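You operate a simulated robot arm through the tools that you are given. There is no shell and no other tool. Be economical: measure what you need, move in short steps, check, and stop when the job is done.

The job below is to be done with a simulated two-armed robot. You get a single attempt, and the scene is never put back.

JOB
Wipe up the spill on the top of the front bench with the yellow cloth and put it back.

Only the result counts: the job must be done as asked and must still hold three seconds after the hand-in. Knocking over, shifting, dropping, spilling or breaking anything else fails it. Flat cloth is picked up by pressing the open fingertips on it (5 to 10 N) and closing them slowly along it; thin cloth reads only 2 to 8 mm in the jaws.

ROBOT AND FRAMES
Two 7-joint arms with two-finger parallel grippers on one trunk, on a base that drives. Base frame: it is fixed to the floor where the robot stands at the start and does not move with it; the origin is under the middle of the robot, x ahead of it, y to its left, z up; the surface under the hand at the start is at about z = 760. Readings come in mm, rad, newtons and seconds.
The left shoulder is at the start at [110, 169, 1461], the right one opposite. With the tool pointing down near the work surface each hand reaches from about 340 to 700 mm from the robot's upright axis, wherever it stands, measured 20 degrees to its own side. Payload 1.57 kg a hand.
The tool frame of a hand sits at the grasp point between the pads (the TCP): z along the fingers, y along the line on which they close. The tips reach 30 mm beyond it. Largest opening 80 mm; finger width 17, thickness 12; the body of the gripper, 40 by 82 mm, starts 80 mm behind the TCP.
Orientation is that of the tool frame in the base frame, as a unit quaternion [w, x, y, z]. With the fingers straight down and closing along the base's y, the tool's x points along the base's -x, its y along +y and its z along -z.

CONTROLS
- The arms move only by the tool drive_tool. It takes "left_moves", "right_moves" or both (then of equal length, played together; a hand with none holds still); each is a list of rows, each a list of 3 entries, a list of its own where there are three numbers: the finger opening in mm, from 0 to 80, then the shift along the tool's x, y, z in units of 500 mm (1.0 is 500 mm), then the turn, a rotation vector about the tool's x, y, z in units of 180 degrees (1.0 is 180 degrees). In form: [[grip, [tx, ty, tz], [wx, wy, wz]], ...]. A call has 1 to 20 rows; each row is the pose to reach, as a shift and turn from the pose commanded when the call began, along the tool's axes at that moment. A call with a number of a shift or a turn outside -1 to 1 is refused whole. A row lasts 0.2 s, in which the tool goes at most 50 mm and 0.15 rad; a call with a longer step from one row to the next is refused whole, and so is a gripper value outside its range. Where a pose cannot be reached the arm comes as near as it can. A force on the tool above 40 N (or 10 N above the force at the start of the call, whichever is more), or a blocked arm, ends the call early, and 0.2 s more pass. Each finger travels about 72 mm/s and halts on what it meets, pressing with about 22 N; the grip force reading is that of the motor and also rises with nothing between the fingers. The clock runs only during rows and for 0.2 s after the last one: add rows that repeat a pose to give the fingers time. The reply holds the time, the measured pose of the TCP, the force on the tool along the base axes, the opening and the grip force, in the units named above and with some noise, with the torque about the TCP (base axes, N m) and any sound that the robot's microphone picked up.
- Cameras (640 x 400 px; columns grow to the right, rows downward): "scene" is now at [138.7, 9.8, 1632.8]; the picture's right is [0.20, -0.98, 0.00], its down [-0.86, -0.17, -0.48] and it looks along [0.47, 0.10, -0.88] (base axes); focal length 274 px, centre (320, 200). "left" rides on the left gripper at [72, 7, -122] in its tool frame; the picture's right is [-0.09, 1.00, 0.00], its down [-0.84, -0.08, -0.54] and it looks along [-0.54, -0.05, 0.84] (tool axes); focal length 238 px, centre (320, 200). "right" rides on the right gripper at [72, -7, -122] in its tool frame; the picture's right is [0.09, 1.00, 0.00], its down [-0.84, 0.08, -0.54] and it looks along [-0.54, 0.05, 0.84] (tool axes); focal length 238 px, centre (320, 200). There is no depth. A picture from a camera that has moved, and an enlarged one, comes with that camera's place and axes in the base frame and with its lens. The place of the scene camera against the robot may be out by one fixed shift of up to 12 mm in any direction.
- snapshot(camera): a new picture of that camera. No time passes.
- move_column(by): slides the trunk up (or, below 0, down) by that many mm; the arms and the scene camera ride with it, the base frame stays. It gives what a move gives, with no picture.
- steer(legs): drives the robot by 1 to 6 legs, each [ahead, left, turn to the left] in mm, mm and rad, along the robot's own axes; the way and the turn of a leg run together, so that a leg with both is an arc; at most 1500 mm and 3.142 rad a leg. The arms and the cameras ride along, it lands a little off, and it stops where it bumps. It gives what a move gives.
- pan_tilt(pan, tilt): turns the head with the scene camera to pan (to the left, within 1.501 rad either way) and tilt (down, from -0.506 to 1.204), counted from straight ahead of the robot. It gives what a move gives.
- zoom(camera, box): a new picture of the part [left, top, right, bottom] of that camera's present view, enlarged. No time passes.
- close_job(): hands the job in; it is judged then, once.

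Go step by step. Nothing tells you exact positions but the pictures and the camera data: compare them with the known pose of the tool, close in by small moves and look again before you grip or let go. The budget is 120 turns and 92 pictures, counting those below and the enlarged ones. Unless the task says otherwise, let go and move clear before handing in, and close with one line.

The tools are called after "Emit:" by a JSON object that holds its "api" and its "payload". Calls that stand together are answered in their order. drive_tool: Moves the arms, as the interface text tells. Its arguments: {"type":"object","properties":{"left_moves":{"type":"array","items":{"type":"array"}},"right_moves":{"type":"array","items":{"type":"array"}}},"required":[]} The other tools are called the same way: move_column (by) slides the trunk up or down; steer (legs) drives the base; pan_tilt (pan, tilt) turns the head that bears the scene camera; snapshot (camera) takes a picture; zoom (camera, box) takes an enlarged picture of a part of a camera's view; close_job () hands the job in.

At the start:

```text
time_s: 0.0
left_tcp_pos: [605.0, 396.5, 991.6]
left_tool_rot: [0.0, -0.001, 1.0, 0.0]
left_contact_force: [-0.4, -0.2, 0.8]
left_ft_torque: [0.02, 0.0, 0.0]
left_width: 80.1
left_gripper_force: 0.2
right_tcp_pos: [698.1, -141.4, 1036.3]
right_tool_rot: [0.0, 0.001, 1.0, 0.0]
right_contact_force: [0.0, -0.5, -0.2]
right_ft_torque: [0.01, 0.0, 0.0]
right_width: 79.7
right_gripper_force: 0.0
trunk travel left (down, up): [-775.0, 115.0]
robot x, y, heading: [-2.8, -1.2, 0.004]
head pan, tilt: [0.199, 1.07]
```

scene: 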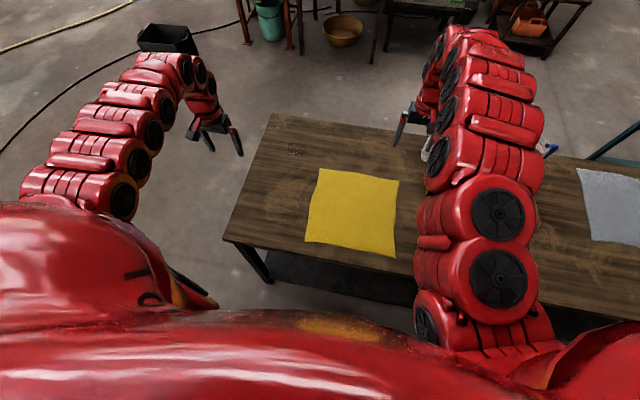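
right: 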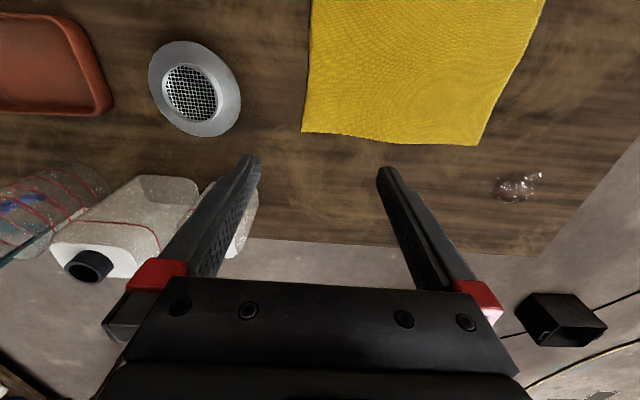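
left: 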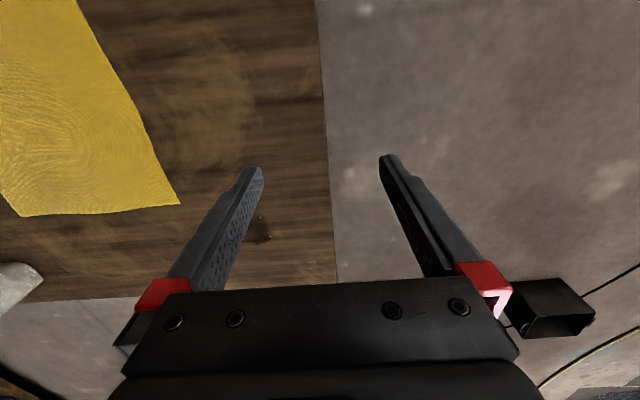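

I see the yellow cloth at about x 443–743, y −170–128, and a spill near (820, 245) at the far left of the bench. I'll look closer and raise both hands before lowering the trunk for more reach.

Emit:
{"api": "zoom", "payload": {"camera": "right", "box": [440, 120, 600, 220]}}

Emit:
{"api": "zoom", "payload": {"camera": "scene", "box": [210, 90, 450, 300]}}

Emit:
{"api": "drive_tool", "payload": {"left_moves": [[80, [0, 0, -0.08], [0, 0, 0]], [80, [0, 0, -0.16], [0, 0, 0]], [80, [0, 0, -0.24], [0, 0, 0]], [80, [0, 0, -0.32], [0, 0, 0]], [80, [0, 0, -0.4], [0, 0, 0]]], "right_moves": [[80, [0, 0, -0.08], [0, 0, 0]], [80, [0, 0, -0.16], [0, 0, 0]], [80, [0, 0, -0.24], [0, 0, 0]], [80, [0, 0, -0.32], [0, 0, 0]], [80, [0, 0, -0.4], [0, 0, 0]]]}}

```text
4.00 times, centred on (520, 170) of right
camera zoom: at [625.8, -149.8, 1157.5], right [-0.09, 1.0, 0.0], down [0.84, 0.08, 0.54], along [0.54, 0.05, -0.84], focal length 953 px, centre (-480, 320)
```

zoom: 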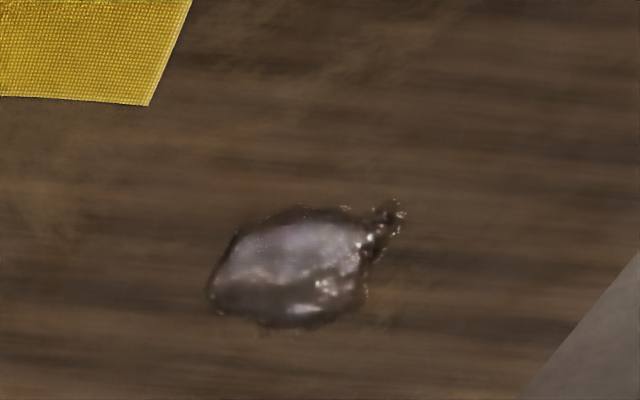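

```text
1.90 times, centred on (330, 195) of scene
camera zoom: at [138.7, 9.8, 1632.8], right [0.2, -0.98, 0.0], down [-0.86, -0.17, -0.48], along [0.47, 0.1, -0.88], focal length 521 px, centre (301, 210)
```

zoom: 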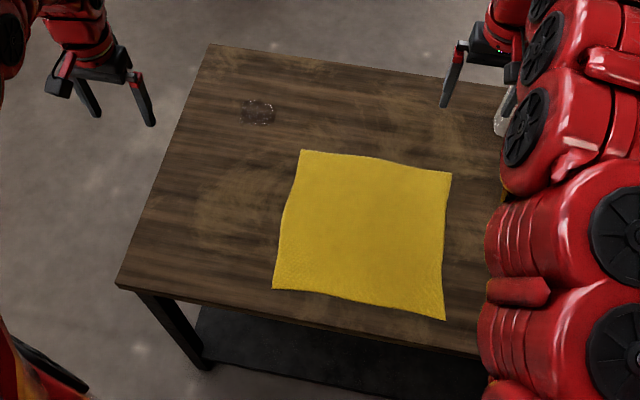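

```text
time_s: 1.2
left_tcp_pos: [605.8, 395.5, 1194.0]
left_tool_rot: [0.0, 0.0, 1.0, 0.0]
left_contact_force: [-0.8, 0.5, -1.0]
left_ft_torque: [0.01, -0.03, -0.02]
left_width: 79.9
left_gripper_force: 0.1
right_tcp_pos: [700.1, -142.1, 1233.0]
right_tool_rot: [0.0, 0.0, 1.0, 0.0]
right_contact_force: [-0.1, -0.2, 0.2]
right_ft_torque: [0.01, -0.03, 0.0]
right_width: 79.9
right_gripper_force: 0.2
right hand out of reach, approached as far as the arm can: row 5
trunk travel left (down, up): [-775.0, 115.0]
robot x, y, heading: [-0.0, 2.5, 0.005]
head pan, tilt: [0.199, 1.07]
```

The spill covers about x 786–853, y 203–296, just beyond the upright reach. I'll lower the trunk so the shoulder sits nearer wrist height, which extends the reach, and use some tilt of the tool.

Emit:
{"api": "move_column", "payload": {"by": -195}}

```text
time_s: 3.3
left_tcp_pos: [606.9, 395.4, 996.7]
left_tool_rot: [0.0, -0.001, 1.0, 0.0]
left_contact_force: [0.1, -0.5, -0.3]
left_ft_torque: [-0.02, 0.03, 0.01]
left_width: 79.9
left_gripper_force: 0.0
right_tcp_pos: [700.1, -142.0, 1037.3]
right_tool_rot: [0.0, 0.0, 1.0, 0.0]
right_contact_force: [-0.7, 0.3, -0.2]
right_ft_torque: [-0.01, 0.02, -0.02]
right_width: 80.1
right_gripper_force: 0.0
trunk travel left (down, up): [-580.0, 310.0]
robot x, y, heading: [1.9, 3.0, 0.001]
head pan, tilt: [0.199, 1.07]
```

Next I test the left hand's reach above the spill with the fingers tilted forward 25°.

Emit:
{"api": "drive_tool", "payload": {"left_moves": [[60, [-0.07, -0.05, 0], [0, -0.023, 0]], [60, [-0.14, -0.1, 0], [0, -0.046, 0]], [60, [-0.21, -0.15, 0], [0, -0.07, 0]], [60, [-0.28, -0.2, 0.02], [0, -0.093, 0]], [60, [-0.35, -0.25, 0.04], [0, -0.116, 0]], [60, [-0.426, -0.3, 0.06], [0, -0.139, 0]], [60, [-0.426, -0.3, 0.12], [0, -0.139, 0]], [60, [-0.426, -0.3, 0.18], [0, -0.139, 0]], [60, [-0.426, -0.3, 0.2], [0, -0.139, 0]]]}}

Emit:
{"api": "snapshot", "payload": {"camera": "left"}}

Emit:
{"api": "snapshot", "payload": {"camera": "scene"}}

```text
time_s: 5.3
left_tcp_pos: [821.1, 246.0, 897.4]
left_tool_rot: [0.217, -0.001, 0.976, 0.0]
left_contact_force: [-0.3, 0.3, 0.0]
left_ft_torque: [-0.02, 0.0, -0.01]
left_width: 60.0
left_gripper_force: 0.0
right_tcp_pos: [701.6, -141.6, 1036.9]
right_tool_rot: [0.001, 0.0, 1.0, 0.001]
right_contact_force: [0.5, 0.4, -0.3]
right_ft_torque: [0.0, -0.02, 0.0]
right_width: 79.9
right_gripper_force: 0.1
trunk travel left (down, up): [-580.0, 310.0]
robot x, y, heading: [-4.4, -1.0, -0.001]
head pan, tilt: [0.199, 1.07]
```

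```text
86 pictures are left
camera left: at [703.7, 251.8, 977.1], right [0.08, 1.0, 0.04], down [0.53, -0.08, 0.85], along [0.85, -0.05, -0.53], focal length 238 px, centre (320, 200)
```

left: 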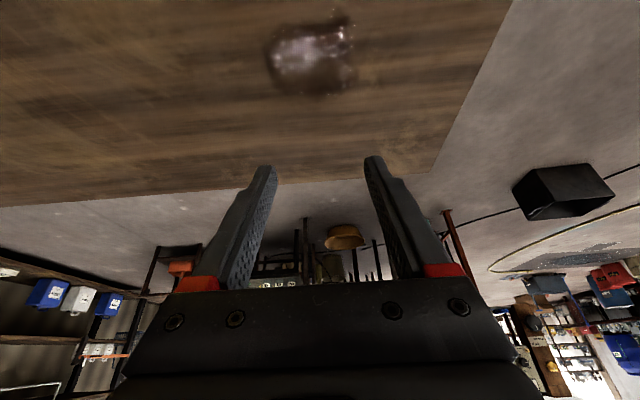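

```text
85 pictures are left
camera scene: at [138.5, 10.2, 1437.8], right [0.2, -0.98, 0.0], down [-0.86, -0.17, -0.48], along [0.47, 0.09, -0.88], focal length 274 px, centre (320, 200)
```

scene: 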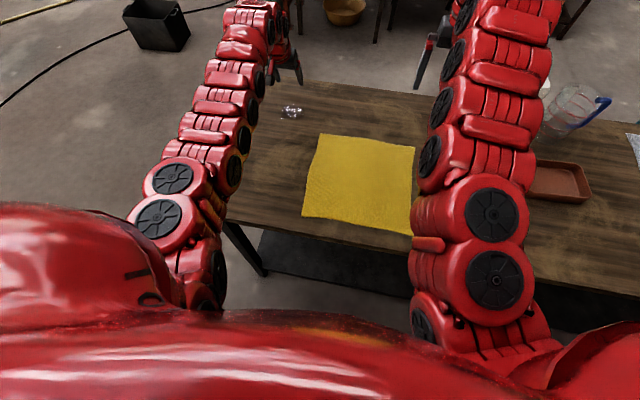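

The spill is reachable and confirmed at about (815, 245). Next I bring the left hand over the cloth's far-left part, with the tips aimed near (685, 80).

Emit:
{"api": "drive_tool", "payload": {"left_moves": [[60, [0.055, -0.055, -0.001], [0, 0, 0]], [60, [0.109, -0.111, -0.002], [0, 0, 0]], [60, [0.164, -0.166, -0.003], [0, 0, 0]], [60, [0.218, -0.221, -0.004], [0, 0, 0]], [60, [0.272, -0.277, -0.005], [0, 0, 0]], [60, [0.327, -0.332, -0.005], [0, 0, 0]], [60, [0.327, -0.332, -0.005], [0, 0, 0]]]}}

Emit:
{"api": "snapshot", "payload": {"camera": "left"}}

Emit:
{"api": "snapshot", "payload": {"camera": "scene"}}

```text
time_s: 6.9
left_tcp_pos: [669.7, 80.8, 830.0]
left_tool_rot: [0.216, 0.0, 0.976, 0.0]
left_contact_force: [-0.3, -0.2, 0.3]
left_ft_torque: [-0.01, 0.03, 0.02]
left_width: 59.6
left_gripper_force: 0.0
right_tcp_pos: [700.9, -141.4, 1036.6]
right_tool_rot: [0.0, 0.0, 1.0, 0.0]
right_contact_force: [0.3, 0.6, -0.1]
right_ft_torque: [-0.01, 0.02, 0.01]
right_width: 79.8
right_gripper_force: 0.1
trunk travel left (down, up): [-580.0, 310.0]
robot x, y, heading: [4.3, -0.7, -0.002]
head pan, tilt: [0.199, 1.07]
```

```text
84 pictures are left
camera left: at [553.3, 87.1, 909.7], right [0.08, 1.0, 0.04], down [0.53, -0.08, 0.85], along [0.84, -0.05, -0.53], focal length 238 px, centre (320, 200)
```

left: 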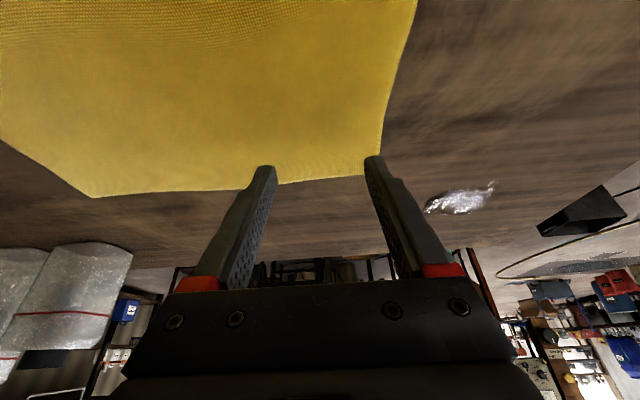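

```text
83 pictures are left
camera scene: at [139.0, 10.2, 1437.8], right [0.2, -0.98, 0.0], down [-0.86, -0.17, -0.48], along [0.47, 0.1, -0.88], focal length 274 px, centre (320, 200)
```

scene: 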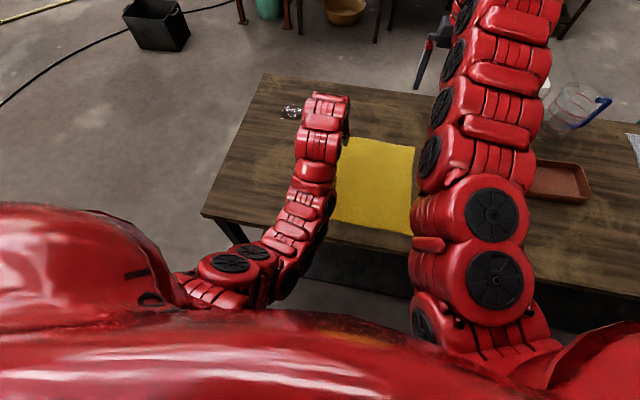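

The tips hang about 40 mm above the cloth, inside its far-left corner. I descend until light contact.

Emit:
{"api": "drive_tool", "payload": {"left_moves": [[60, [0.0127, 0, 0.0272], [0, 0, 0]], [60, [0.0254, 0, 0.0544], [0, 0, 0]], [60, [0.0296, 0, 0.0634], [0, 0, 0]], [60, [0.0338, 0, 0.0725], [0, 0, 0]], [60, [0.0338, 0, 0.0725], [0, 0, 0]]]}}

```text
time_s: 8.1
left_tcp_pos: [671.2, 78.8, 792.5]
left_tool_rot: [0.22, 0.0, 0.976, -0.001]
left_contact_force: [2.8, 0.8, 13.8]
left_ft_torque: [0.39, -0.22, -0.11]
left_width: 59.9
left_gripper_force: 0.1
right_tcp_pos: [699.0, -141.9, 1037.6]
right_tool_rot: [0.001, 0.0, 1.0, -0.001]
right_contact_force: [0.3, -0.2, -0.8]
right_ft_torque: [-0.07, 0.0, 0.01]
right_width: 79.9
right_gripper_force: 0.2
trunk travel left (down, up): [-580.0, 310.0]
robot x, y, heading: [-0.5, 0.4, -0.004]
head pan, tilt: [0.199, 1.07]
```

Contact is 14 N, slightly more than wanted. I ease up about 1.2 mm and close the fingers slowly along the cloth.

Emit:
{"api": "drive_tool", "payload": {"left_moves": [[60, [-0.001, 0, -0.0022], [0, 0, 0]], [56, [-0.001, 0, -0.0022], [0, 0, 0]], [52, [-0.001, 0, -0.0022], [0, 0, 0]], [48, [-0.001, 0, -0.0022], [0, 0, 0]], [44, [-0.001, 0, -0.0022], [0, 0, 0]], [40, [-0.001, 0, -0.0022], [0, 0, 0]], [36, [-0.001, 0, -0.0022], [0, 0, 0]]]}}

Emit:
{"api": "snapshot", "payload": {"camera": "left"}}

```text
time_s: 9.7
left_tcp_pos: [670.4, 79.8, 793.2]
left_tool_rot: [0.218, -0.001, 0.976, 0.001]
left_contact_force: [0.2, 1.1, 17.1]
left_ft_torque: [0.29, -0.14, -0.01]
left_width: 36.2
left_gripper_force: 0.0
right_tcp_pos: [699.6, -142.2, 1038.0]
right_tool_rot: [0.001, -0.001, 1.0, 0.0]
right_contact_force: [-0.3, -0.1, 0.3]
right_ft_torque: [-0.03, -0.02, -0.02]
right_width: 80.2
right_gripper_force: 0.0
trunk travel left (down, up): [-580.0, 310.0]
robot x, y, heading: [-2.5, 2.7, -0.002]
head pan, tilt: [0.199, 1.07]
```

```text
82 pictures are left
camera left: at [552.9, 86.2, 872.2], right [0.08, 1.0, 0.04], down [0.53, -0.08, 0.85], along [0.85, -0.05, -0.53], focal length 238 px, centre (320, 200)
```

left: 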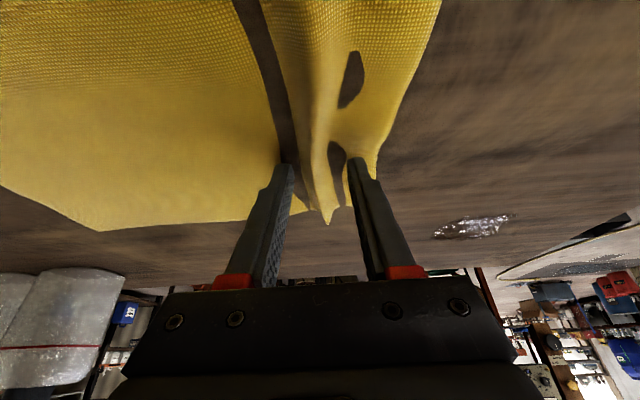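

A fold is rising between the fingers. I ease up another 1.5 mm and finish closing.

Emit:
{"api": "drive_tool", "payload": {"left_moves": [[34, [-0.0013, 0, -0.0027], [0, 0, 0]], [30, [-0.0013, 0, -0.0027], [0, 0, 0]], [26, [-0.0013, 0, -0.0027], [0, 0, 0]], [22, [-0.0013, 0, -0.0027], [0, 0, 0]], [18, [-0.0013, 0, -0.0027], [0, 0, 0]], [14, [-0.0013, 0, -0.0027], [0, 0, 0]], [10, [-0.0013, 0, -0.0027], [0, 0, 0]], [6, [-0.0013, 0, -0.0027], [0, 0, 0]], [2, [-0.0013, 0, -0.0027], [0, 0, 0]], [0, [-0.0013, 0, -0.0027], [0, 0, 0]], [0, [-0.0013, 0, -0.0027], [0, 0, 0]]]}}

Emit:
{"api": "snapshot", "payload": {"camera": "left"}}

```text
time_s: 12.1
left_tcp_pos: [671.5, 80.3, 792.1]
left_tool_rot: [0.217, -0.001, 0.976, 0.0]
left_contact_force: [-1.1, -0.8, 2.1]
left_ft_torque: [-0.03, -0.01, 0.0]
left_width: 2.2
left_gripper_force: 22.2
right_tcp_pos: [700.0, -142.8, 1037.4]
right_tool_rot: [0.001, -0.001, 1.0, 0.0]
right_contact_force: [0.2, 0.7, -0.2]
right_ft_torque: [0.0, 0.02, 0.02]
right_width: 80.1
right_gripper_force: 0.0
trunk travel left (down, up): [-580.0, 310.0]
robot x, y, heading: [1.1, -0.8, -0.001]
head pan, tilt: [0.199, 1.07]
```

```text
81 pictures are left
camera left: at [553.8, 85.9, 872.6], right [0.08, 1.0, 0.04], down [0.53, -0.08, 0.85], along [0.84, -0.05, -0.53], focal length 238 px, centre (320, 200)
```

left: 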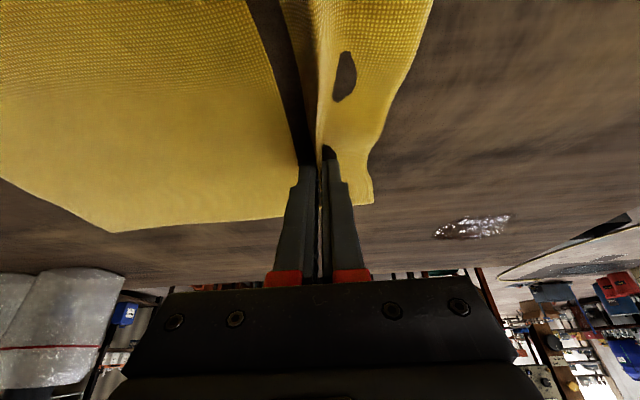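

The width reads 2.2 mm at 22 N, so the cloth appears pinched. I lift slightly to confirm.

Emit:
{"api": "drive_tool", "payload": {"left_moves": [[0, [-0.012, 0, -0.027], [0, 0, 0]], [0, [-0.025, 0, -0.054], [0, 0, 0]], [0, [-0.042, 0, -0.091], [0, 0, 0]], [0, [-0.042, 0, -0.091], [0, 0, 0]]]}}

Emit:
{"api": "snapshot", "payload": {"camera": "left"}}

Emit:
{"api": "snapshot", "payload": {"camera": "scene"}}

```text
time_s: 13.1
left_tcp_pos: [671.1, 79.7, 840.7]
left_tool_rot: [0.217, -0.001, 0.976, 0.0]
left_contact_force: [-0.4, 0.1, -0.1]
left_ft_torque: [0.0, 0.0, 0.01]
left_width: 1.9
left_gripper_force: 22.1
right_tcp_pos: [700.4, -142.2, 1037.1]
right_tool_rot: [0.0, 0.0, 1.0, 0.0]
right_contact_force: [-0.4, -0.8, -0.1]
right_ft_torque: [0.0, 0.01, 0.03]
right_width: 79.7
right_gripper_force: 0.1
trunk travel left (down, up): [-580.0, 310.0]
robot x, y, heading: [2.3, 2.2, 0.002]
head pan, tilt: [0.199, 1.07]
```

```text
80 pictures are left
camera left: at [553.9, 86.0, 921.2], right [0.08, 1.0, 0.04], down [0.53, -0.08, 0.84], along [0.84, -0.05, -0.53], focal length 238 px, centre (320, 200)
```

left: 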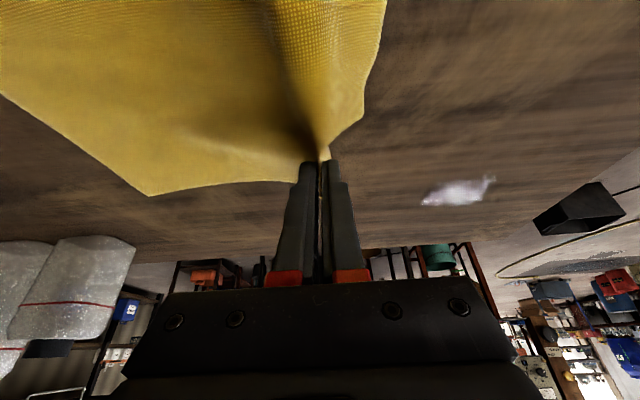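

```text
79 pictures are left
camera scene: at [138.8, 9.9, 1437.8], right [0.2, -0.98, 0.0], down [-0.86, -0.17, -0.48], along [0.47, 0.1, -0.88], focal length 274 px, centre (320, 200)
```

scene: 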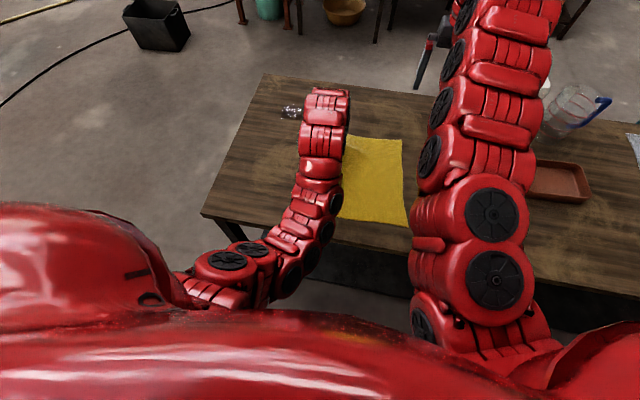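

The cloth is held. I carry it at low height to above the spill, with the rest trailing.

Emit:
{"api": "drive_tool", "payload": {"left_moves": [[0, [-0.04, 0.054, 0.0185], [0, 0, 0]], [0, [-0.079, 0.109, 0.037], [0, 0, 0]], [0, [-0.119, 0.163, 0.0555], [0, 0, 0]], [0, [-0.158, 0.217, 0.074], [0, 0, 0]], [0, [-0.198, 0.272, 0.0925], [0, 0, 0]], [0, [-0.237, 0.326, 0.111], [0, 0, 0]], [0, [-0.237, 0.326, 0.111], [0, 0, 0]]]}}

Emit:
{"api": "snapshot", "payload": {"camera": "left"}}

Emit:
{"api": "snapshot", "payload": {"camera": "scene"}}

```text
time_s: 14.7
left_tcp_pos: [804.8, 244.0, 842.8]
left_tool_rot: [0.217, 0.0, 0.976, 0.0]
left_contact_force: [0.7, 0.1, 0.2]
left_ft_torque: [0.04, -0.01, 0.01]
left_width: 2.3
left_gripper_force: 21.9
right_tcp_pos: [701.7, -142.6, 1037.1]
right_tool_rot: [0.002, 0.001, 1.0, -0.001]
right_contact_force: [0.3, -0.5, 1.0]
right_ft_torque: [0.0, -0.03, 0.0]
right_width: 79.9
right_gripper_force: 0.1
trunk travel left (down, up): [-580.0, 310.0]
robot x, y, heading: [-0.8, 4.3, -0.003]
head pan, tilt: [0.199, 1.07]
```

```text
78 pictures are left
camera left: at [686.9, 249.6, 923.0], right [0.08, 1.0, 0.04], down [0.53, -0.08, 0.85], along [0.84, -0.05, -0.53], focal length 238 px, centre (320, 200)
```

left: 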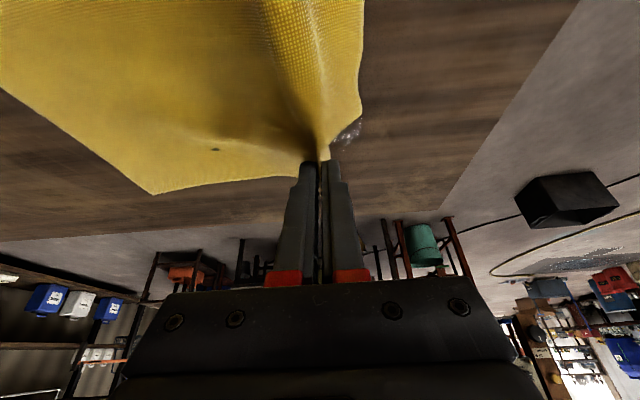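

```text
77 pictures are left
camera scene: at [138.5, 9.4, 1437.8], right [0.2, -0.98, 0.0], down [-0.86, -0.17, -0.48], along [0.47, 0.1, -0.88], focal length 274 px, centre (320, 200)
```

scene: 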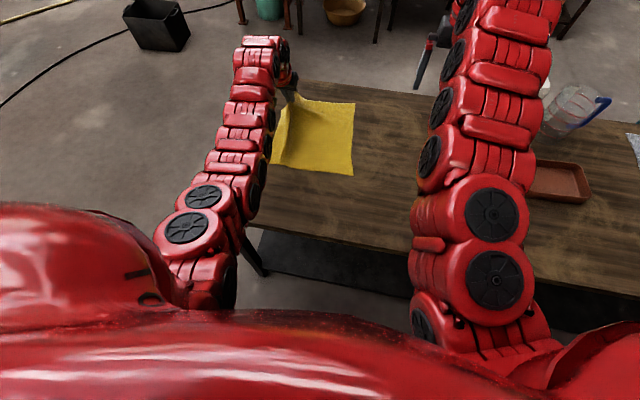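

The cloth follows as a sheet. I lower it onto the spill.

Emit:
{"api": "drive_tool", "payload": {"left_moves": [[0, [0.0169, 0, 0.0362], [0, 0, 0]], [0, [0.0296, 0, 0.0634], [0, 0, 0]], [0, [0.0381, 0, 0.0815], [0, 0, 0]], [0, [0.0432, 0, 0.0924], [0, 0, 0]], [0, [0.0432, 0, 0.0924], [0, 0, 0]]]}}

```text
time_s: 15.9
left_tcp_pos: [802.5, 244.3, 792.6]
left_tool_rot: [0.217, 0.0, 0.976, -0.001]
left_contact_force: [0.6, -0.8, 6.3]
left_ft_torque: [-0.02, -0.07, -0.03]
left_width: 1.8
left_gripper_force: 22.2
right_tcp_pos: [699.4, -142.7, 1037.6]
right_tool_rot: [0.001, 0.001, 1.0, 0.001]
right_contact_force: [-0.1, 0.1, -0.2]
right_ft_torque: [0.01, -0.01, 0.0]
right_width: 79.9
right_gripper_force: 0.1
trunk travel left (down, up): [-580.0, 310.0]
robot x, y, heading: [-2.0, -2.1, 0.003]
head pan, tilt: [0.199, 1.07]
```

Contact is about 6 N with the cloth on the spill. I rub in a raster over the whole spill.

Emit:
{"api": "drive_tool", "payload": {"left_moves": [[0, [0, 0.06, 0], [0, 0, 0]], [0, [0, 0.11, 0], [0, 0, 0]], [0, [-0.0362, 0.11, 0.0169], [0, 0, 0]], [0, [-0.0362, 0.05, 0.0169], [0, 0, 0]], [0, [-0.0362, -0.02, 0.0169], [0, 0, 0]], [0, [-0.0362, -0.09, 0.0169], [0, 0, 0]], [0, [-0.0725, -0.09, 0.0338], [0, 0, 0]], [0, [-0.0725, -0.02, 0.0338], [0, 0, 0]], [0, [-0.0725, 0.05, 0.0338], [0, 0, 0]], [0, [-0.0725, 0.11, 0.0338], [0, 0, 0]], [0, [-0.0362, 0.08, 0.0169], [0, 0, 0]], [0, [0, 0.05, 0], [0, 0, 0]], [0, [0, -0.02, 0], [0, 0, 0]], [0, [0, -0.09, 0], [0, 0, 0]], [0, [0.0362, -0.09, -0.0169], [0, 0, 0]], [0, [0.0362, -0.02, -0.0169], [0, 0, 0]], [0, [0.0362, 0.05, -0.0169], [0, 0, 0]], [0, [0.0362, 0.1, -0.0169], [0, 0, 0]], [0, [0.0181, 0.04, -0.0085], [0, 0, 0]], [0, [0, 0, 0], [0, 0, 0]]]}}

Emit:
{"api": "snapshot", "payload": {"camera": "left"}}

Emit:
{"api": "snapshot", "payload": {"camera": "scene"}}

```text
time_s: 20.1
left_tcp_pos: [800.6, 245.3, 792.0]
left_tool_rot: [0.218, -0.001, 0.976, 0.0]
left_contact_force: [-1.7, -0.2, 3.7]
left_ft_torque: [-0.03, 0.02, 0.0]
left_width: 2.0
left_gripper_force: 22.0
left hand out of reach, approached as far as the arm can: row 3, 4, 7, 8, 9, 10, 11
right_tcp_pos: [699.9, -142.3, 1037.1]
right_tool_rot: [0.001, 0.0, 1.0, 0.0]
right_contact_force: [-0.3, -0.1, 0.7]
right_ft_torque: [-0.02, 0.01, 0.0]
right_width: 80.0
right_gripper_force: 0.1
trunk travel left (down, up): [-580.0, 310.0]
robot x, y, heading: [-2.0, 1.3, -0.002]
head pan, tilt: [0.199, 1.07]
```

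```text
76 pictures are left
camera left: at [683.9, 250.8, 872.7], right [0.08, 1.0, 0.04], down [0.53, -0.08, 0.85], along [0.85, -0.05, -0.53], focal length 238 px, centre (320, 200)
```

left: 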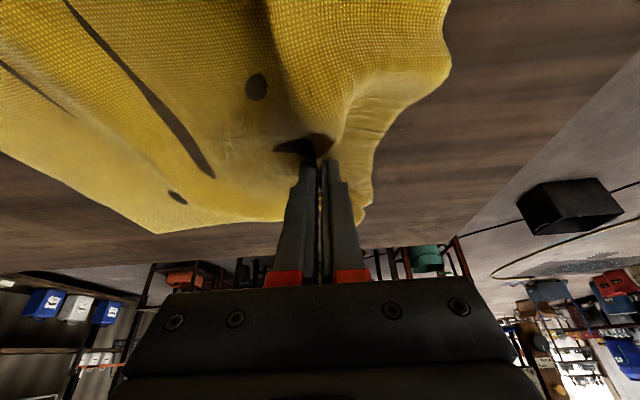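

```text
75 pictures are left
camera scene: at [138.2, 9.7, 1437.9], right [0.2, -0.98, 0.0], down [-0.86, -0.17, -0.48], along [0.47, 0.1, -0.88], focal length 274 px, centre (320, 200)
```

scene: 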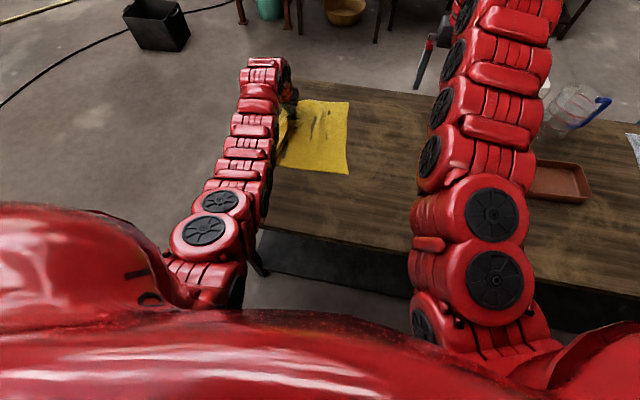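

The spill area is covered by cloth now. I lift to see what is left underneath.

Emit:
{"api": "drive_tool", "payload": {"left_moves": [[0, [-0.0254, 0, -0.0544], [0, 0, 0]], [0, [-0.05, -0.05, -0.11], [0, 0, 0]], [0, [-0.05, -0.12, -0.18], [0, 0, 0]], [0, [-0.05, -0.18, -0.24], [0, 0, 0]], [0, [-0.05, -0.25, -0.3], [0, 0, 0]], [0, [-0.05, -0.32, -0.36], [0, 0, 0]], [0, [-0.05, -0.36, -0.42], [0, 0, 0]], [0, [-0.05, -0.36, -0.42], [0, 0, 0]]]}}

Emit:
{"api": "snapshot", "payload": {"camera": "left"}}

Emit:
{"api": "snapshot", "payload": {"camera": "scene"}}

```text
time_s: 21.9
left_tcp_pos: [735.6, 64.4, 993.6]
left_tool_rot: [0.217, -0.002, 0.976, 0.0]
left_contact_force: [-0.6, 1.0, -0.5]
left_ft_torque: [-0.05, 0.0, 0.01]
left_width: 2.1
left_gripper_force: 21.5
right_tcp_pos: [701.1, -141.7, 1037.2]
right_tool_rot: [0.0, 0.0, 1.0, -0.001]
right_contact_force: [0.5, 0.7, 0.5]
right_ft_torque: [-0.01, -0.01, 0.0]
right_width: 80.0
right_gripper_force: 0.1
trunk travel left (down, up): [-580.0, 310.0]
robot x, y, heading: [1.6, 0.8, 0.004]
head pan, tilt: [0.199, 1.07]
```

```text
74 pictures are left
camera left: at [618.9, 70.7, 1073.3], right [0.08, 1.0, 0.04], down [0.53, -0.08, 0.84], along [0.84, -0.05, -0.53], focal length 238 px, centre (320, 200)
```

left: 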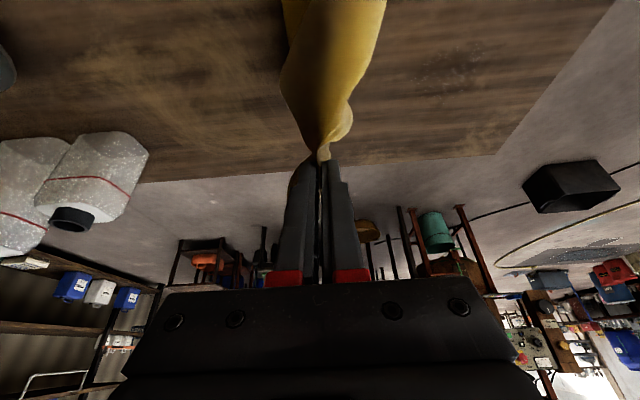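

```text
73 pictures are left
camera scene: at [139.5, 10.8, 1437.7], right [0.2, -0.98, 0.0], down [-0.86, -0.17, -0.48], along [0.47, 0.09, -0.88], focal length 274 px, centre (320, 200)
```

scene: 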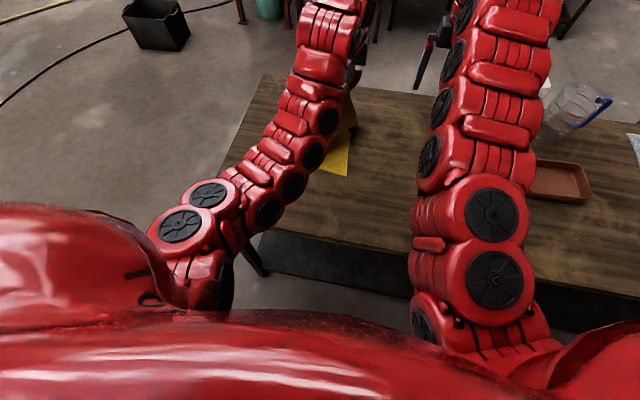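

The bulk of the spill looks gone. I zoom in on its place to check for residue.

Emit:
{"api": "zoom", "payload": {"camera": "left", "box": [370, 20, 530, 140]}}

Emit:
{"api": "zoom", "payload": {"camera": "scene", "box": [240, 70, 360, 150]}}

```text
3.33 times, centred on (450, 80) of left
camera zoom: at [618.9, 70.7, 1073.3], right [0.08, 1.0, 0.04], down [0.53, -0.08, 0.84], along [0.84, -0.05, -0.53], focal length 794 px, centre (-113, 600)
```

zoom: 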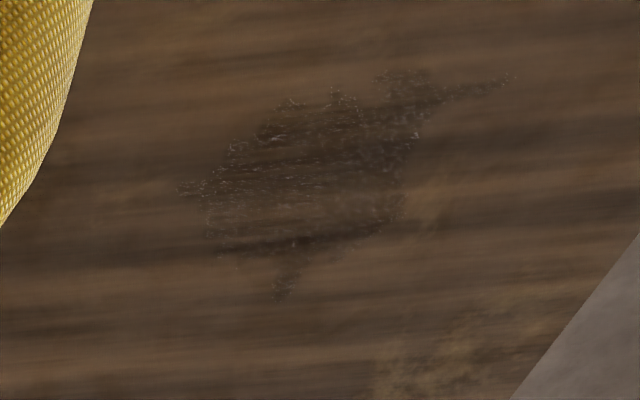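

```text
5.00 times, centred on (300, 110) of scene
camera zoom: at [139.5, 10.8, 1437.7], right [0.2, -0.98, 0.0], down [-0.86, -0.17, -0.48], along [0.47, 0.09, -0.88], focal length 1368 px, centre (420, 650)
```

zoom: 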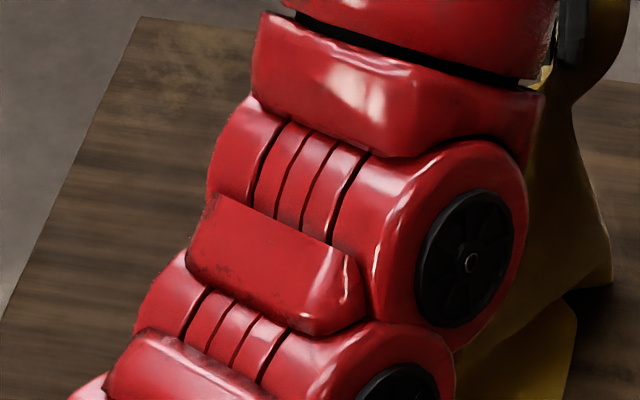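

A wet residue remains over the original area (x 782–860, y 190–305), and some far rows were clipped by reach. I'll tilt the tool to 37° for more reach and wipe again with more passes.

Emit:
{"api": "drive_tool", "payload": {"left_moves": [[0, [0.008, 0.06, 0.053], [0, -0.011, 0]], [0, [0.016, 0.12, 0.106], [0, -0.022, 0]], [0, [0.024, 0.181, 0.159], [0, -0.033, 0]], [0, [0.031, 0.241, 0.212], [0, -0.045, 0]], [0, [0.039, 0.302, 0.265], [0, -0.056, 0]], [0, [0.047, 0.362, 0.318], [0, -0.067, 0]], [0, [0.047, 0.362, 0.318], [0, -0.067, 0]]]}}

Emit:
{"api": "snapshot", "payload": {"camera": "left"}}

```text
time_s: 23.5
left_tcp_pos: [783.3, 242.3, 838.8]
left_tool_rot: [0.318, 0.001, 0.948, -0.001]
left_contact_force: [0.2, -0.1, -1.2]
left_ft_torque: [-0.02, -0.05, -0.02]
left_width: 2.3
left_gripper_force: 22.3
right_tcp_pos: [700.5, -142.5, 1037.1]
right_tool_rot: [0.001, 0.0, 1.0, 0.0]
right_contact_force: [-0.2, -0.4, 0.2]
right_ft_torque: [0.01, -0.01, -0.03]
right_width: 79.8
right_gripper_force: 0.1
trunk travel left (down, up): [-580.0, 310.0]
robot x, y, heading: [1.6, -0.9, 0.001]
head pan, tilt: [0.199, 1.07]
```

```text
70 pictures are left
camera left: at [650.7, 248.4, 893.0], right [0.07, 1.0, 0.06], down [0.34, -0.08, 0.94], along [0.94, -0.05, -0.34], focal length 238 px, centre (320, 200)
```

left: 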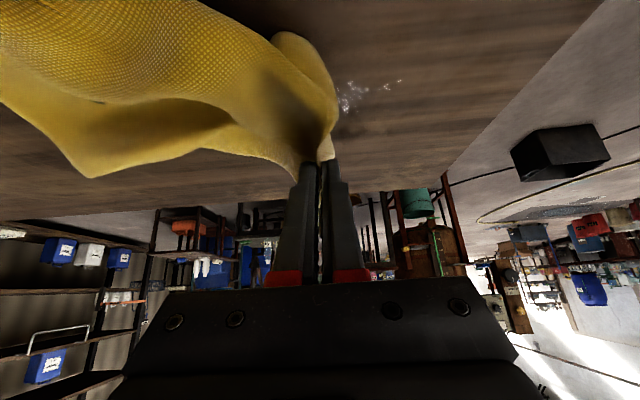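

I lower onto the spill again.

Emit:
{"api": "drive_tool", "payload": {"left_moves": [[0, [0.0241, 0, 0.0319], [0, 0, 0]], [0, [0.0422, 0, 0.0559], [0, 0, 0]], [0, [0.0519, 0, 0.0686], [0, 0, 0]], [0, [0.0567, 0, 0.075], [0, 0, 0]], [0, [0.0591, 0, 0.0782], [0, 0, 0]]]}}

```text
time_s: 24.7
left_tcp_pos: [782.5, 244.3, 791.7]
left_tool_rot: [0.32, -0.001, 0.947, 0.001]
left_contact_force: [-0.5, -0.3, 11.4]
left_ft_torque: [0.0, -0.14, 0.0]
left_width: 2.4
left_gripper_force: 22.3
right_tcp_pos: [699.7, -142.5, 1038.4]
right_tool_rot: [0.001, 0.0, 1.0, 0.001]
right_contact_force: [0.0, 0.2, -0.4]
right_ft_torque: [0.03, -0.01, 0.0]
right_width: 80.2
right_gripper_force: 0.1
trunk travel left (down, up): [-580.0, 310.0]
robot x, y, heading: [1.4, -2.4, -0.006]
head pan, tilt: [0.199, 1.07]
```

Contact is 11 N, so I start the first full raster.

Emit:
{"api": "drive_tool", "payload": {"left_moves": [[0, [0.0239, -0.08, -0.0181], [0, 0, 0]], [0, [0.0239, -0.01, -0.0181], [0, 0, 0]], [0, [0.0239, 0.07, -0.0181], [0, 0, 0]], [0, [0.0239, 0.13, -0.0181], [0, 0, 0]], [0, [-0.008, 0.13, 0.006], [0, 0, 0]], [0, [-0.008, 0.05, 0.006], [0, 0, 0]], [0, [-0.008, -0.03, 0.006], [0, 0, 0]], [0, [-0.008, -0.11, 0.006], [0, 0, 0]], [0, [-0.0399, -0.11, 0.0302], [0, 0, 0]], [0, [-0.0399, -0.03, 0.0302], [0, 0, 0]], [0, [-0.0399, 0.05, 0.0302], [0, 0, 0]], [0, [-0.0399, 0.13, 0.0302], [0, 0, 0]], [0, [-0.0718, 0.13, 0.0543], [0, 0, 0]], [0, [-0.0718, 0.05, 0.0543], [0, 0, 0]], [0, [-0.0718, -0.03, 0.0543], [0, 0, 0]], [0, [-0.0718, -0.11, 0.0543], [0, 0, 0]], [0, [-0.1037, -0.11, 0.0784], [0, 0, 0]], [0, [-0.1037, -0.03, 0.0784], [0, 0, 0]], [0, [-0.1037, 0.05, 0.0784], [0, 0, 0]], [0, [-0.1037, 0.13, 0.0784], [0, 0, 0]]]}}

Emit:
{"api": "snapshot", "payload": {"camera": "left"}}

```text
time_s: 28.9
left_tcp_pos: [840.5, 313.7, 792.2]
left_tool_rot: [0.321, 0.0, 0.947, 0.001]
left_contact_force: [5.9, -4.7, 17.0]
left_ft_torque: [-0.15, -0.34, -0.03]
left_width: 2.1
left_gripper_force: 21.7
left hand out of reach, approached as far as the arm can: row 20
right_tcp_pos: [698.8, -143.2, 1039.2]
right_tool_rot: [0.002, 0.0, 1.0, -0.001]
right_contact_force: [-0.6, -0.4, 1.2]
right_ft_torque: [-0.05, 0.0, -0.02]
right_width: 80.1
right_gripper_force: 0.0
trunk travel left (down, up): [-580.0, 310.0]
robot x, y, heading: [0.8, -0.5, -0.003]
head pan, tilt: [0.199, 1.07]
```

```text
69 pictures are left
camera left: at [708.6, 318.2, 845.1], right [0.07, 1.0, 0.06], down [0.33, -0.08, 0.94], along [0.94, -0.05, -0.34], focal length 238 px, centre (320, 200)
```

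left: 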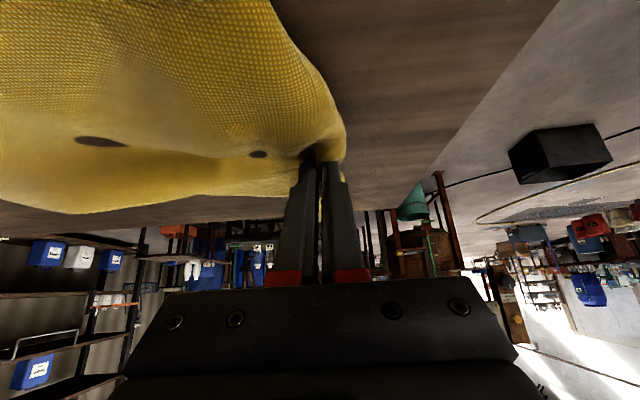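

I do a second pass with perpendicular strokes over the whole area.

Emit:
{"api": "drive_tool", "payload": {"left_moves": [[0, [0, -0.02, 0], [0, 0, 0]], [0, [0.0638, -0.02, -0.0482], [0, 0, 0]], [0, [0.1277, -0.02, -0.0965], [0, 0, 0]], [0, [0.1277, -0.06, -0.0965], [0, 0, 0]], [0, [0.0638, -0.06, -0.0482], [0, 0, 0]], [0, [0, -0.06, 0], [0, 0, 0]], [0, [0, -0.1, 0], [0, 0, 0]], [0, [0.0638, -0.1, -0.0482], [0, 0, 0]], [0, [0.1277, -0.1, -0.0965], [0, 0, 0]], [0, [0.1277, -0.14, -0.0965], [0, 0, 0]], [0, [0.0638, -0.14, -0.0482], [0, 0, 0]], [0, [0, -0.14, 0], [0, 0, 0]], [0, [0, -0.18, 0], [0, 0, 0]], [0, [0.0638, -0.18, -0.0482], [0, 0, 0]], [0, [0.1277, -0.18, -0.0965], [0, 0, 0]], [0, [0.1277, -0.23, -0.0965], [0, 0, 0]], [0, [0.0638, -0.23, -0.0482], [0, 0, 0]], [0, [0, -0.23, 0], [0, 0, 0]]]}}

Emit:
{"api": "drive_tool", "payload": {"left_moves": [[0, [-0.03, -0.02, -0.04], [0, 0, 0]], [0, [-0.05, -0.06, -0.1], [0, 0, 0]], [0, [-0.05, -0.12, -0.17], [0, 0, 0]], [0, [-0.05, -0.18, -0.24], [0, 0, 0]], [0, [-0.05, -0.22, -0.32], [0, 0, 0]], [0, [-0.05, -0.24, -0.39], [0, 0, 0]], [0, [-0.05, -0.24, -0.39], [0, 0, 0]]]}}

Emit:
{"api": "snapshot", "payload": {"camera": "left"}}

```text
time_s: 29.4
left_tcp_pos: [830.6, 304.9, 792.1]
left_tool_rot: [0.321, -0.003, 0.947, 0.001]
left_contact_force: [-3.9, -0.1, 11.9]
left_ft_torque: [-0.02, 0.05, 0.01]
left_width: 1.9
left_gripper_force: 22.6
right_tcp_pos: [699.3, -141.0, 1036.9]
right_tool_rot: [0.001, -0.001, 1.0, 0.0]
right_contact_force: [-0.5, 0.4, -0.4]
right_ft_torque: [0.01, 0.02, -0.02]
right_width: 79.9
right_gripper_force: 0.1
trunk travel left (down, up): [-580.0, 310.0]
robot x, y, heading: [-0.2, 5.0, 0.005]
head pan, tilt: [0.199, 1.07]
stopped in row 2 (left hand): the force on the tool passed its limit at 73 N (the readings are from after the stop); the commanded pose is now the measured one
```

```text
time_s: 31.0
left_tcp_pos: [731.0, 185.0, 959.2]
left_tool_rot: [0.318, -0.003, 0.948, 0.0]
left_contact_force: [0.6, 1.1, -0.2]
left_ft_torque: [-0.02, -0.01, -0.03]
left_width: 2.3
left_gripper_force: 21.7
right_tcp_pos: [701.8, -139.1, 1036.1]
right_tool_rot: [0.0, 0.0, 1.0, -0.002]
right_contact_force: [0.6, -0.3, 0.1]
right_ft_torque: [0.02, -0.01, 0.0]
right_width: 79.9
right_gripper_force: 0.2
trunk travel left (down, up): [-580.0, 310.0]
robot x, y, heading: [1.2, 0.3, 0.001]
head pan, tilt: [0.199, 1.07]
```

```text
68 pictures are left
camera left: at [600.5, 191.8, 1014.0], right [0.07, 1.0, 0.05], down [0.34, -0.07, 0.94], along [0.94, -0.05, -0.34], focal length 238 px, centre (320, 200)
```

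left: 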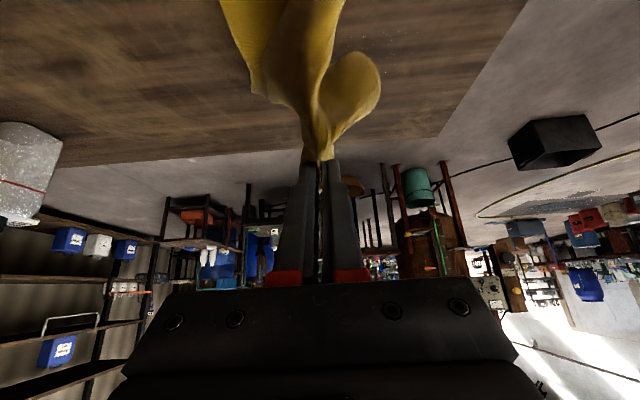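

A force spike stopped the second pass early, because the arm was at its reach limit there. I check the residue and the table.

Emit:
{"api": "zoom", "payload": {"camera": "left", "box": [330, 10, 450, 110]}}

Emit:
{"api": "snapshot", "payload": {"camera": "scene"}}

```text
4.00 times, centred on (390, 60) of left
camera zoom: at [600.5, 191.8, 1014.0], right [0.07, 1.0, 0.05], down [0.34, -0.07, 0.94], along [0.94, -0.05, -0.34], focal length 953 px, centre (40, 760)
```

zoom: 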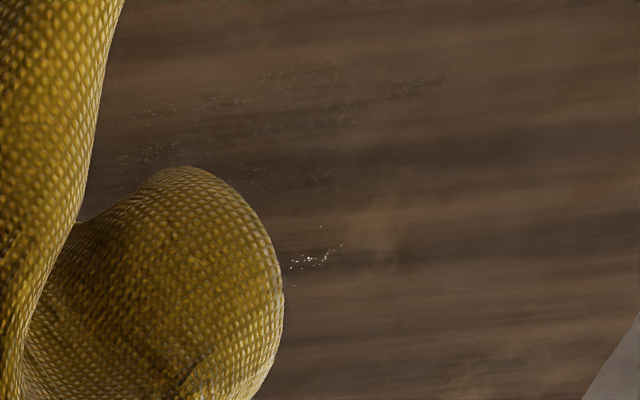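

```text
66 pictures are left
camera scene: at [139.2, 11.6, 1437.7], right [0.2, -0.98, 0.0], down [-0.86, -0.18, -0.48], along [0.47, 0.1, -0.88], focal length 274 px, centre (320, 200)
```

scene: 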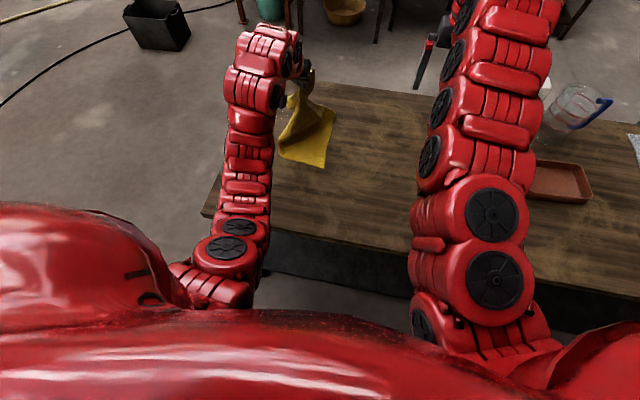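

Much fainter but still some residue. I go back and wipe again, staying within reach this time.

Emit:
{"api": "drive_tool", "payload": {"left_moves": [[0, [0.016, 0.03, 0.064], [0, 0, 0]], [0, [0.032, 0.06, 0.128], [0, 0, 0]], [0, [0.048, 0.09, 0.191], [0, 0, 0]], [0, [0.0645, 0.118, 0.2546], [0, 0, 0]], [0, [0.09, 0.118, 0.288], [0, 0, 0]], [0, [0.106, 0.118, 0.309], [0, 0, 0]], [0, [0.114, 0.118, 0.32], [0, 0, 0]], [0, [0.119, 0.118, 0.3266], [0, 0, 0]], [0, [0.1218, 0.118, 0.3304], [0, 0, 0]]]}}

```text
time_s: 33.0
left_tcp_pos: [782.3, 243.6, 791.9]
left_tool_rot: [0.321, -0.002, 0.947, 0.0]
left_contact_force: [1.1, 0.5, 5.5]
left_ft_torque: [-0.07, -0.13, 0.02]
left_width: 1.9
left_gripper_force: 22.0
right_tcp_pos: [700.2, -141.0, 1036.9]
right_tool_rot: [0.001, -0.001, 1.0, 0.0]
right_contact_force: [-0.2, 0.2, 0.5]
right_ft_torque: [-0.02, -0.04, 0.0]
right_width: 80.0
right_gripper_force: 0.1
trunk travel left (down, up): [-580.0, 310.0]
robot x, y, heading: [-1.4, -0.6, 0.001]
head pan, tilt: [0.199, 1.07]
```

I press about 1 mm more and run another raster with lines offset from the last.

Emit:
{"api": "drive_tool", "payload": {"left_moves": [[0, [0.0411, -0.06, -0.0286], [0, 0, 0]], [0, [0.0411, 0.01, -0.0286], [0, 0, 0]], [0, [0.0411, 0.08, -0.0286], [0, 0, 0]], [0, [0.0411, 0.13, -0.0286], [0, 0, 0]], [0, [0.0092, 0.13, -0.0044], [0, 0, 0]], [0, [0.0092, 0.05, -0.0044], [0, 0, 0]], [0, [0.0092, -0.03, -0.0044], [0, 0, 0]], [0, [0.0092, -0.11, -0.0044], [0, 0, 0]], [0, [-0.0227, -0.11, 0.0197], [0, 0, 0]], [0, [-0.0227, -0.03, 0.0197], [0, 0, 0]], [0, [-0.0227, 0.05, 0.0197], [0, 0, 0]], [0, [-0.0227, 0.13, 0.0197], [0, 0, 0]], [0, [-0.0547, 0.13, 0.0438], [0, 0, 0]], [0, [-0.0547, 0.05, 0.0438], [0, 0, 0]], [0, [-0.0547, -0.03, 0.0438], [0, 0, 0]], [0, [-0.0547, -0.11, 0.0438], [0, 0, 0]], [0, [-0.0866, -0.11, 0.0679], [0, 0, 0]], [0, [-0.0866, -0.03, 0.0679], [0, 0, 0]], [0, [-0.0866, 0.05, 0.0679], [0, 0, 0]], [0, [-0.0866, 0.09, 0.0679], [0, 0, 0]]]}}

```text
time_s: 37.2
left_tcp_pos: [837.8, 289.5, 792.0]
left_tool_rot: [0.32, -0.002, 0.947, 0.0]
left_contact_force: [0.0, -2.4, 5.7]
left_ft_torque: [-0.06, -0.06, -0.02]
left_width: 2.0
left_gripper_force: 22.0
right_tcp_pos: [700.5, -142.3, 1038.0]
right_tool_rot: [0.0, -0.002, 1.0, 0.0]
right_contact_force: [0.1, 0.7, 0.9]
right_ft_torque: [-0.02, 0.01, 0.02]
right_width: 80.0
right_gripper_force: 0.1
trunk travel left (down, up): [-580.0, 310.0]
robot x, y, heading: [-0.5, -0.8, 0.006]
head pan, tilt: [0.199, 1.07]
```

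Now perpendicular strokes at a gentler pace.

Emit:
{"api": "drive_tool", "payload": {"left_moves": [[0, [0.04, 0, -0.0302], [0, 0, 0]], [0, [0.08, 0, -0.0603], [0, 0, 0]], [0, [0.12, 0, -0.0905], [0, 0, 0]], [0, [0.12, -0.05, -0.0905], [0, 0, 0]], [0, [0.08, -0.05, -0.0603], [0, 0, 0]], [0, [0.04, -0.05, -0.0302], [0, 0, 0]], [0, [0, -0.05, 0], [0, 0, 0]], [0, [0, -0.09, 0], [0, 0, 0]], [0, [0.04, -0.09, -0.0302], [0, 0, 0]], [0, [0.08, -0.09, -0.0603], [0, 0, 0]], [0, [0.12, -0.09, -0.0905], [0, 0, 0]], [0, [0.12, -0.14, -0.0905], [0, 0, 0]], [0, [0.08, -0.14, -0.0603], [0, 0, 0]], [0, [0.04, -0.14, -0.0302], [0, 0, 0]], [0, [0, -0.14, 0], [0, 0, 0]], [0, [0, -0.19, 0], [0, 0, 0]], [0, [0.04, -0.19, -0.0302], [0, 0, 0]], [0, [0.08, -0.19, -0.0603], [0, 0, 0]], [0, [0.12, -0.19, -0.0905], [0, 0, 0]]]}}

Emit:
{"api": "drive_tool", "payload": {"left_moves": [[0, [-0.03, -0.02, -0.04], [0, 0, 0]], [0, [-0.05, -0.08, -0.1], [0, 0, 0]], [0, [-0.05, -0.14, -0.17], [0, 0, 0]], [0, [-0.05, -0.2, -0.24], [0, 0, 0]], [0, [-0.05, -0.26, -0.3], [0, 0, 0]], [0, [-0.05, -0.3, -0.37], [0, 0, 0]], [0, [-0.05, -0.3, -0.37], [0, 0, 0]]]}}

Emit:
{"api": "snapshot", "payload": {"camera": "left"}}

```text
time_s: 41.2
left_tcp_pos: [762.7, 193.3, 790.6]
left_tool_rot: [0.321, -0.002, 0.947, 0.0]
left_contact_force: [4.7, -0.9, 11.5]
left_ft_torque: [0.0, -0.33, 0.03]
left_width: 1.8
left_gripper_force: 21.9
right_tcp_pos: [698.8, -140.8, 1038.9]
right_tool_rot: [0.001, -0.002, 1.0, 0.0]
right_contact_force: [0.4, -0.5, 0.2]
right_ft_torque: [0.04, -0.01, 0.01]
right_width: 79.9
right_gripper_force: 0.0
trunk travel left (down, up): [-580.0, 310.0]
robot x, y, heading: [-0.4, -1.9, 0.005]
head pan, tilt: [0.199, 1.07]
```

```text
time_s: 42.8
left_tcp_pos: [673.0, 44.4, 953.0]
left_tool_rot: [0.319, -0.003, 0.948, 0.0]
left_contact_force: [0.1, 0.2, 0.1]
left_ft_torque: [0.0, 0.0, 0.01]
left_width: 2.3
left_gripper_force: 21.8
right_tcp_pos: [702.4, -139.8, 1037.3]
right_tool_rot: [0.0, -0.001, 1.0, 0.0]
right_contact_force: [0.2, -0.1, 0.4]
right_ft_torque: [-0.03, -0.02, -0.01]
right_width: 79.9
right_gripper_force: 0.0
trunk travel left (down, up): [-580.0, 310.0]
robot x, y, heading: [1.5, 0.6, 0.002]
head pan, tilt: [0.199, 1.07]
```

```text
65 pictures are left
camera left: at [540.9, 49.7, 1008.2], right [0.07, 1.0, 0.05], down [0.34, -0.07, 0.94], along [0.94, -0.05, -0.34], focal length 238 px, centre (320, 200)
```

left: 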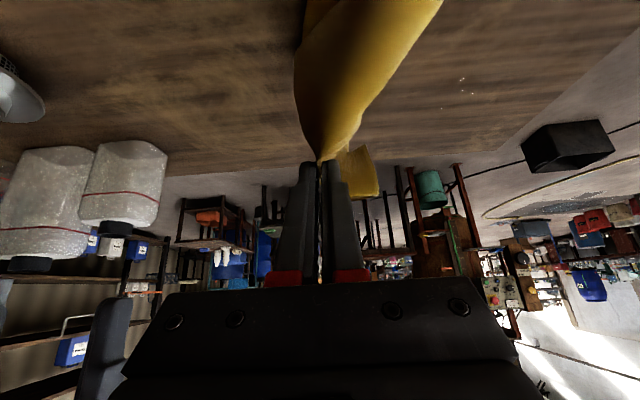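

Emit:
{"api": "zoom", "payload": {"camera": "left", "box": [400, 40, 540, 130]}}

Emit:
{"api": "zoom", "payload": {"camera": "scene", "box": [240, 70, 400, 170]}}

```text
4.44 times, centred on (470, 85) of left
camera zoom: at [540.9, 49.7, 1008.2], right [0.07, 1.0, 0.05], down [0.34, -0.07, 0.94], along [0.94, -0.05, -0.34], focal length 1059 px, centre (-347, 711)
```

zoom: 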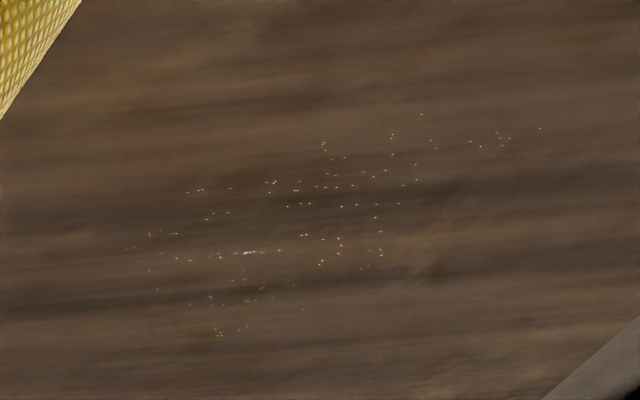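

```text
4.00 times, centred on (320, 120) of scene
camera zoom: at [139.7, 10.9, 1437.7], right [0.2, -0.98, 0.0], down [-0.86, -0.18, -0.48], along [0.47, 0.1, -0.88], focal length 1095 px, centre (320, 520)
```

zoom: 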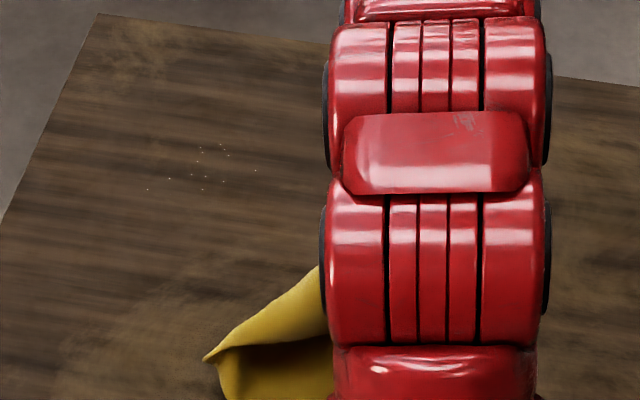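

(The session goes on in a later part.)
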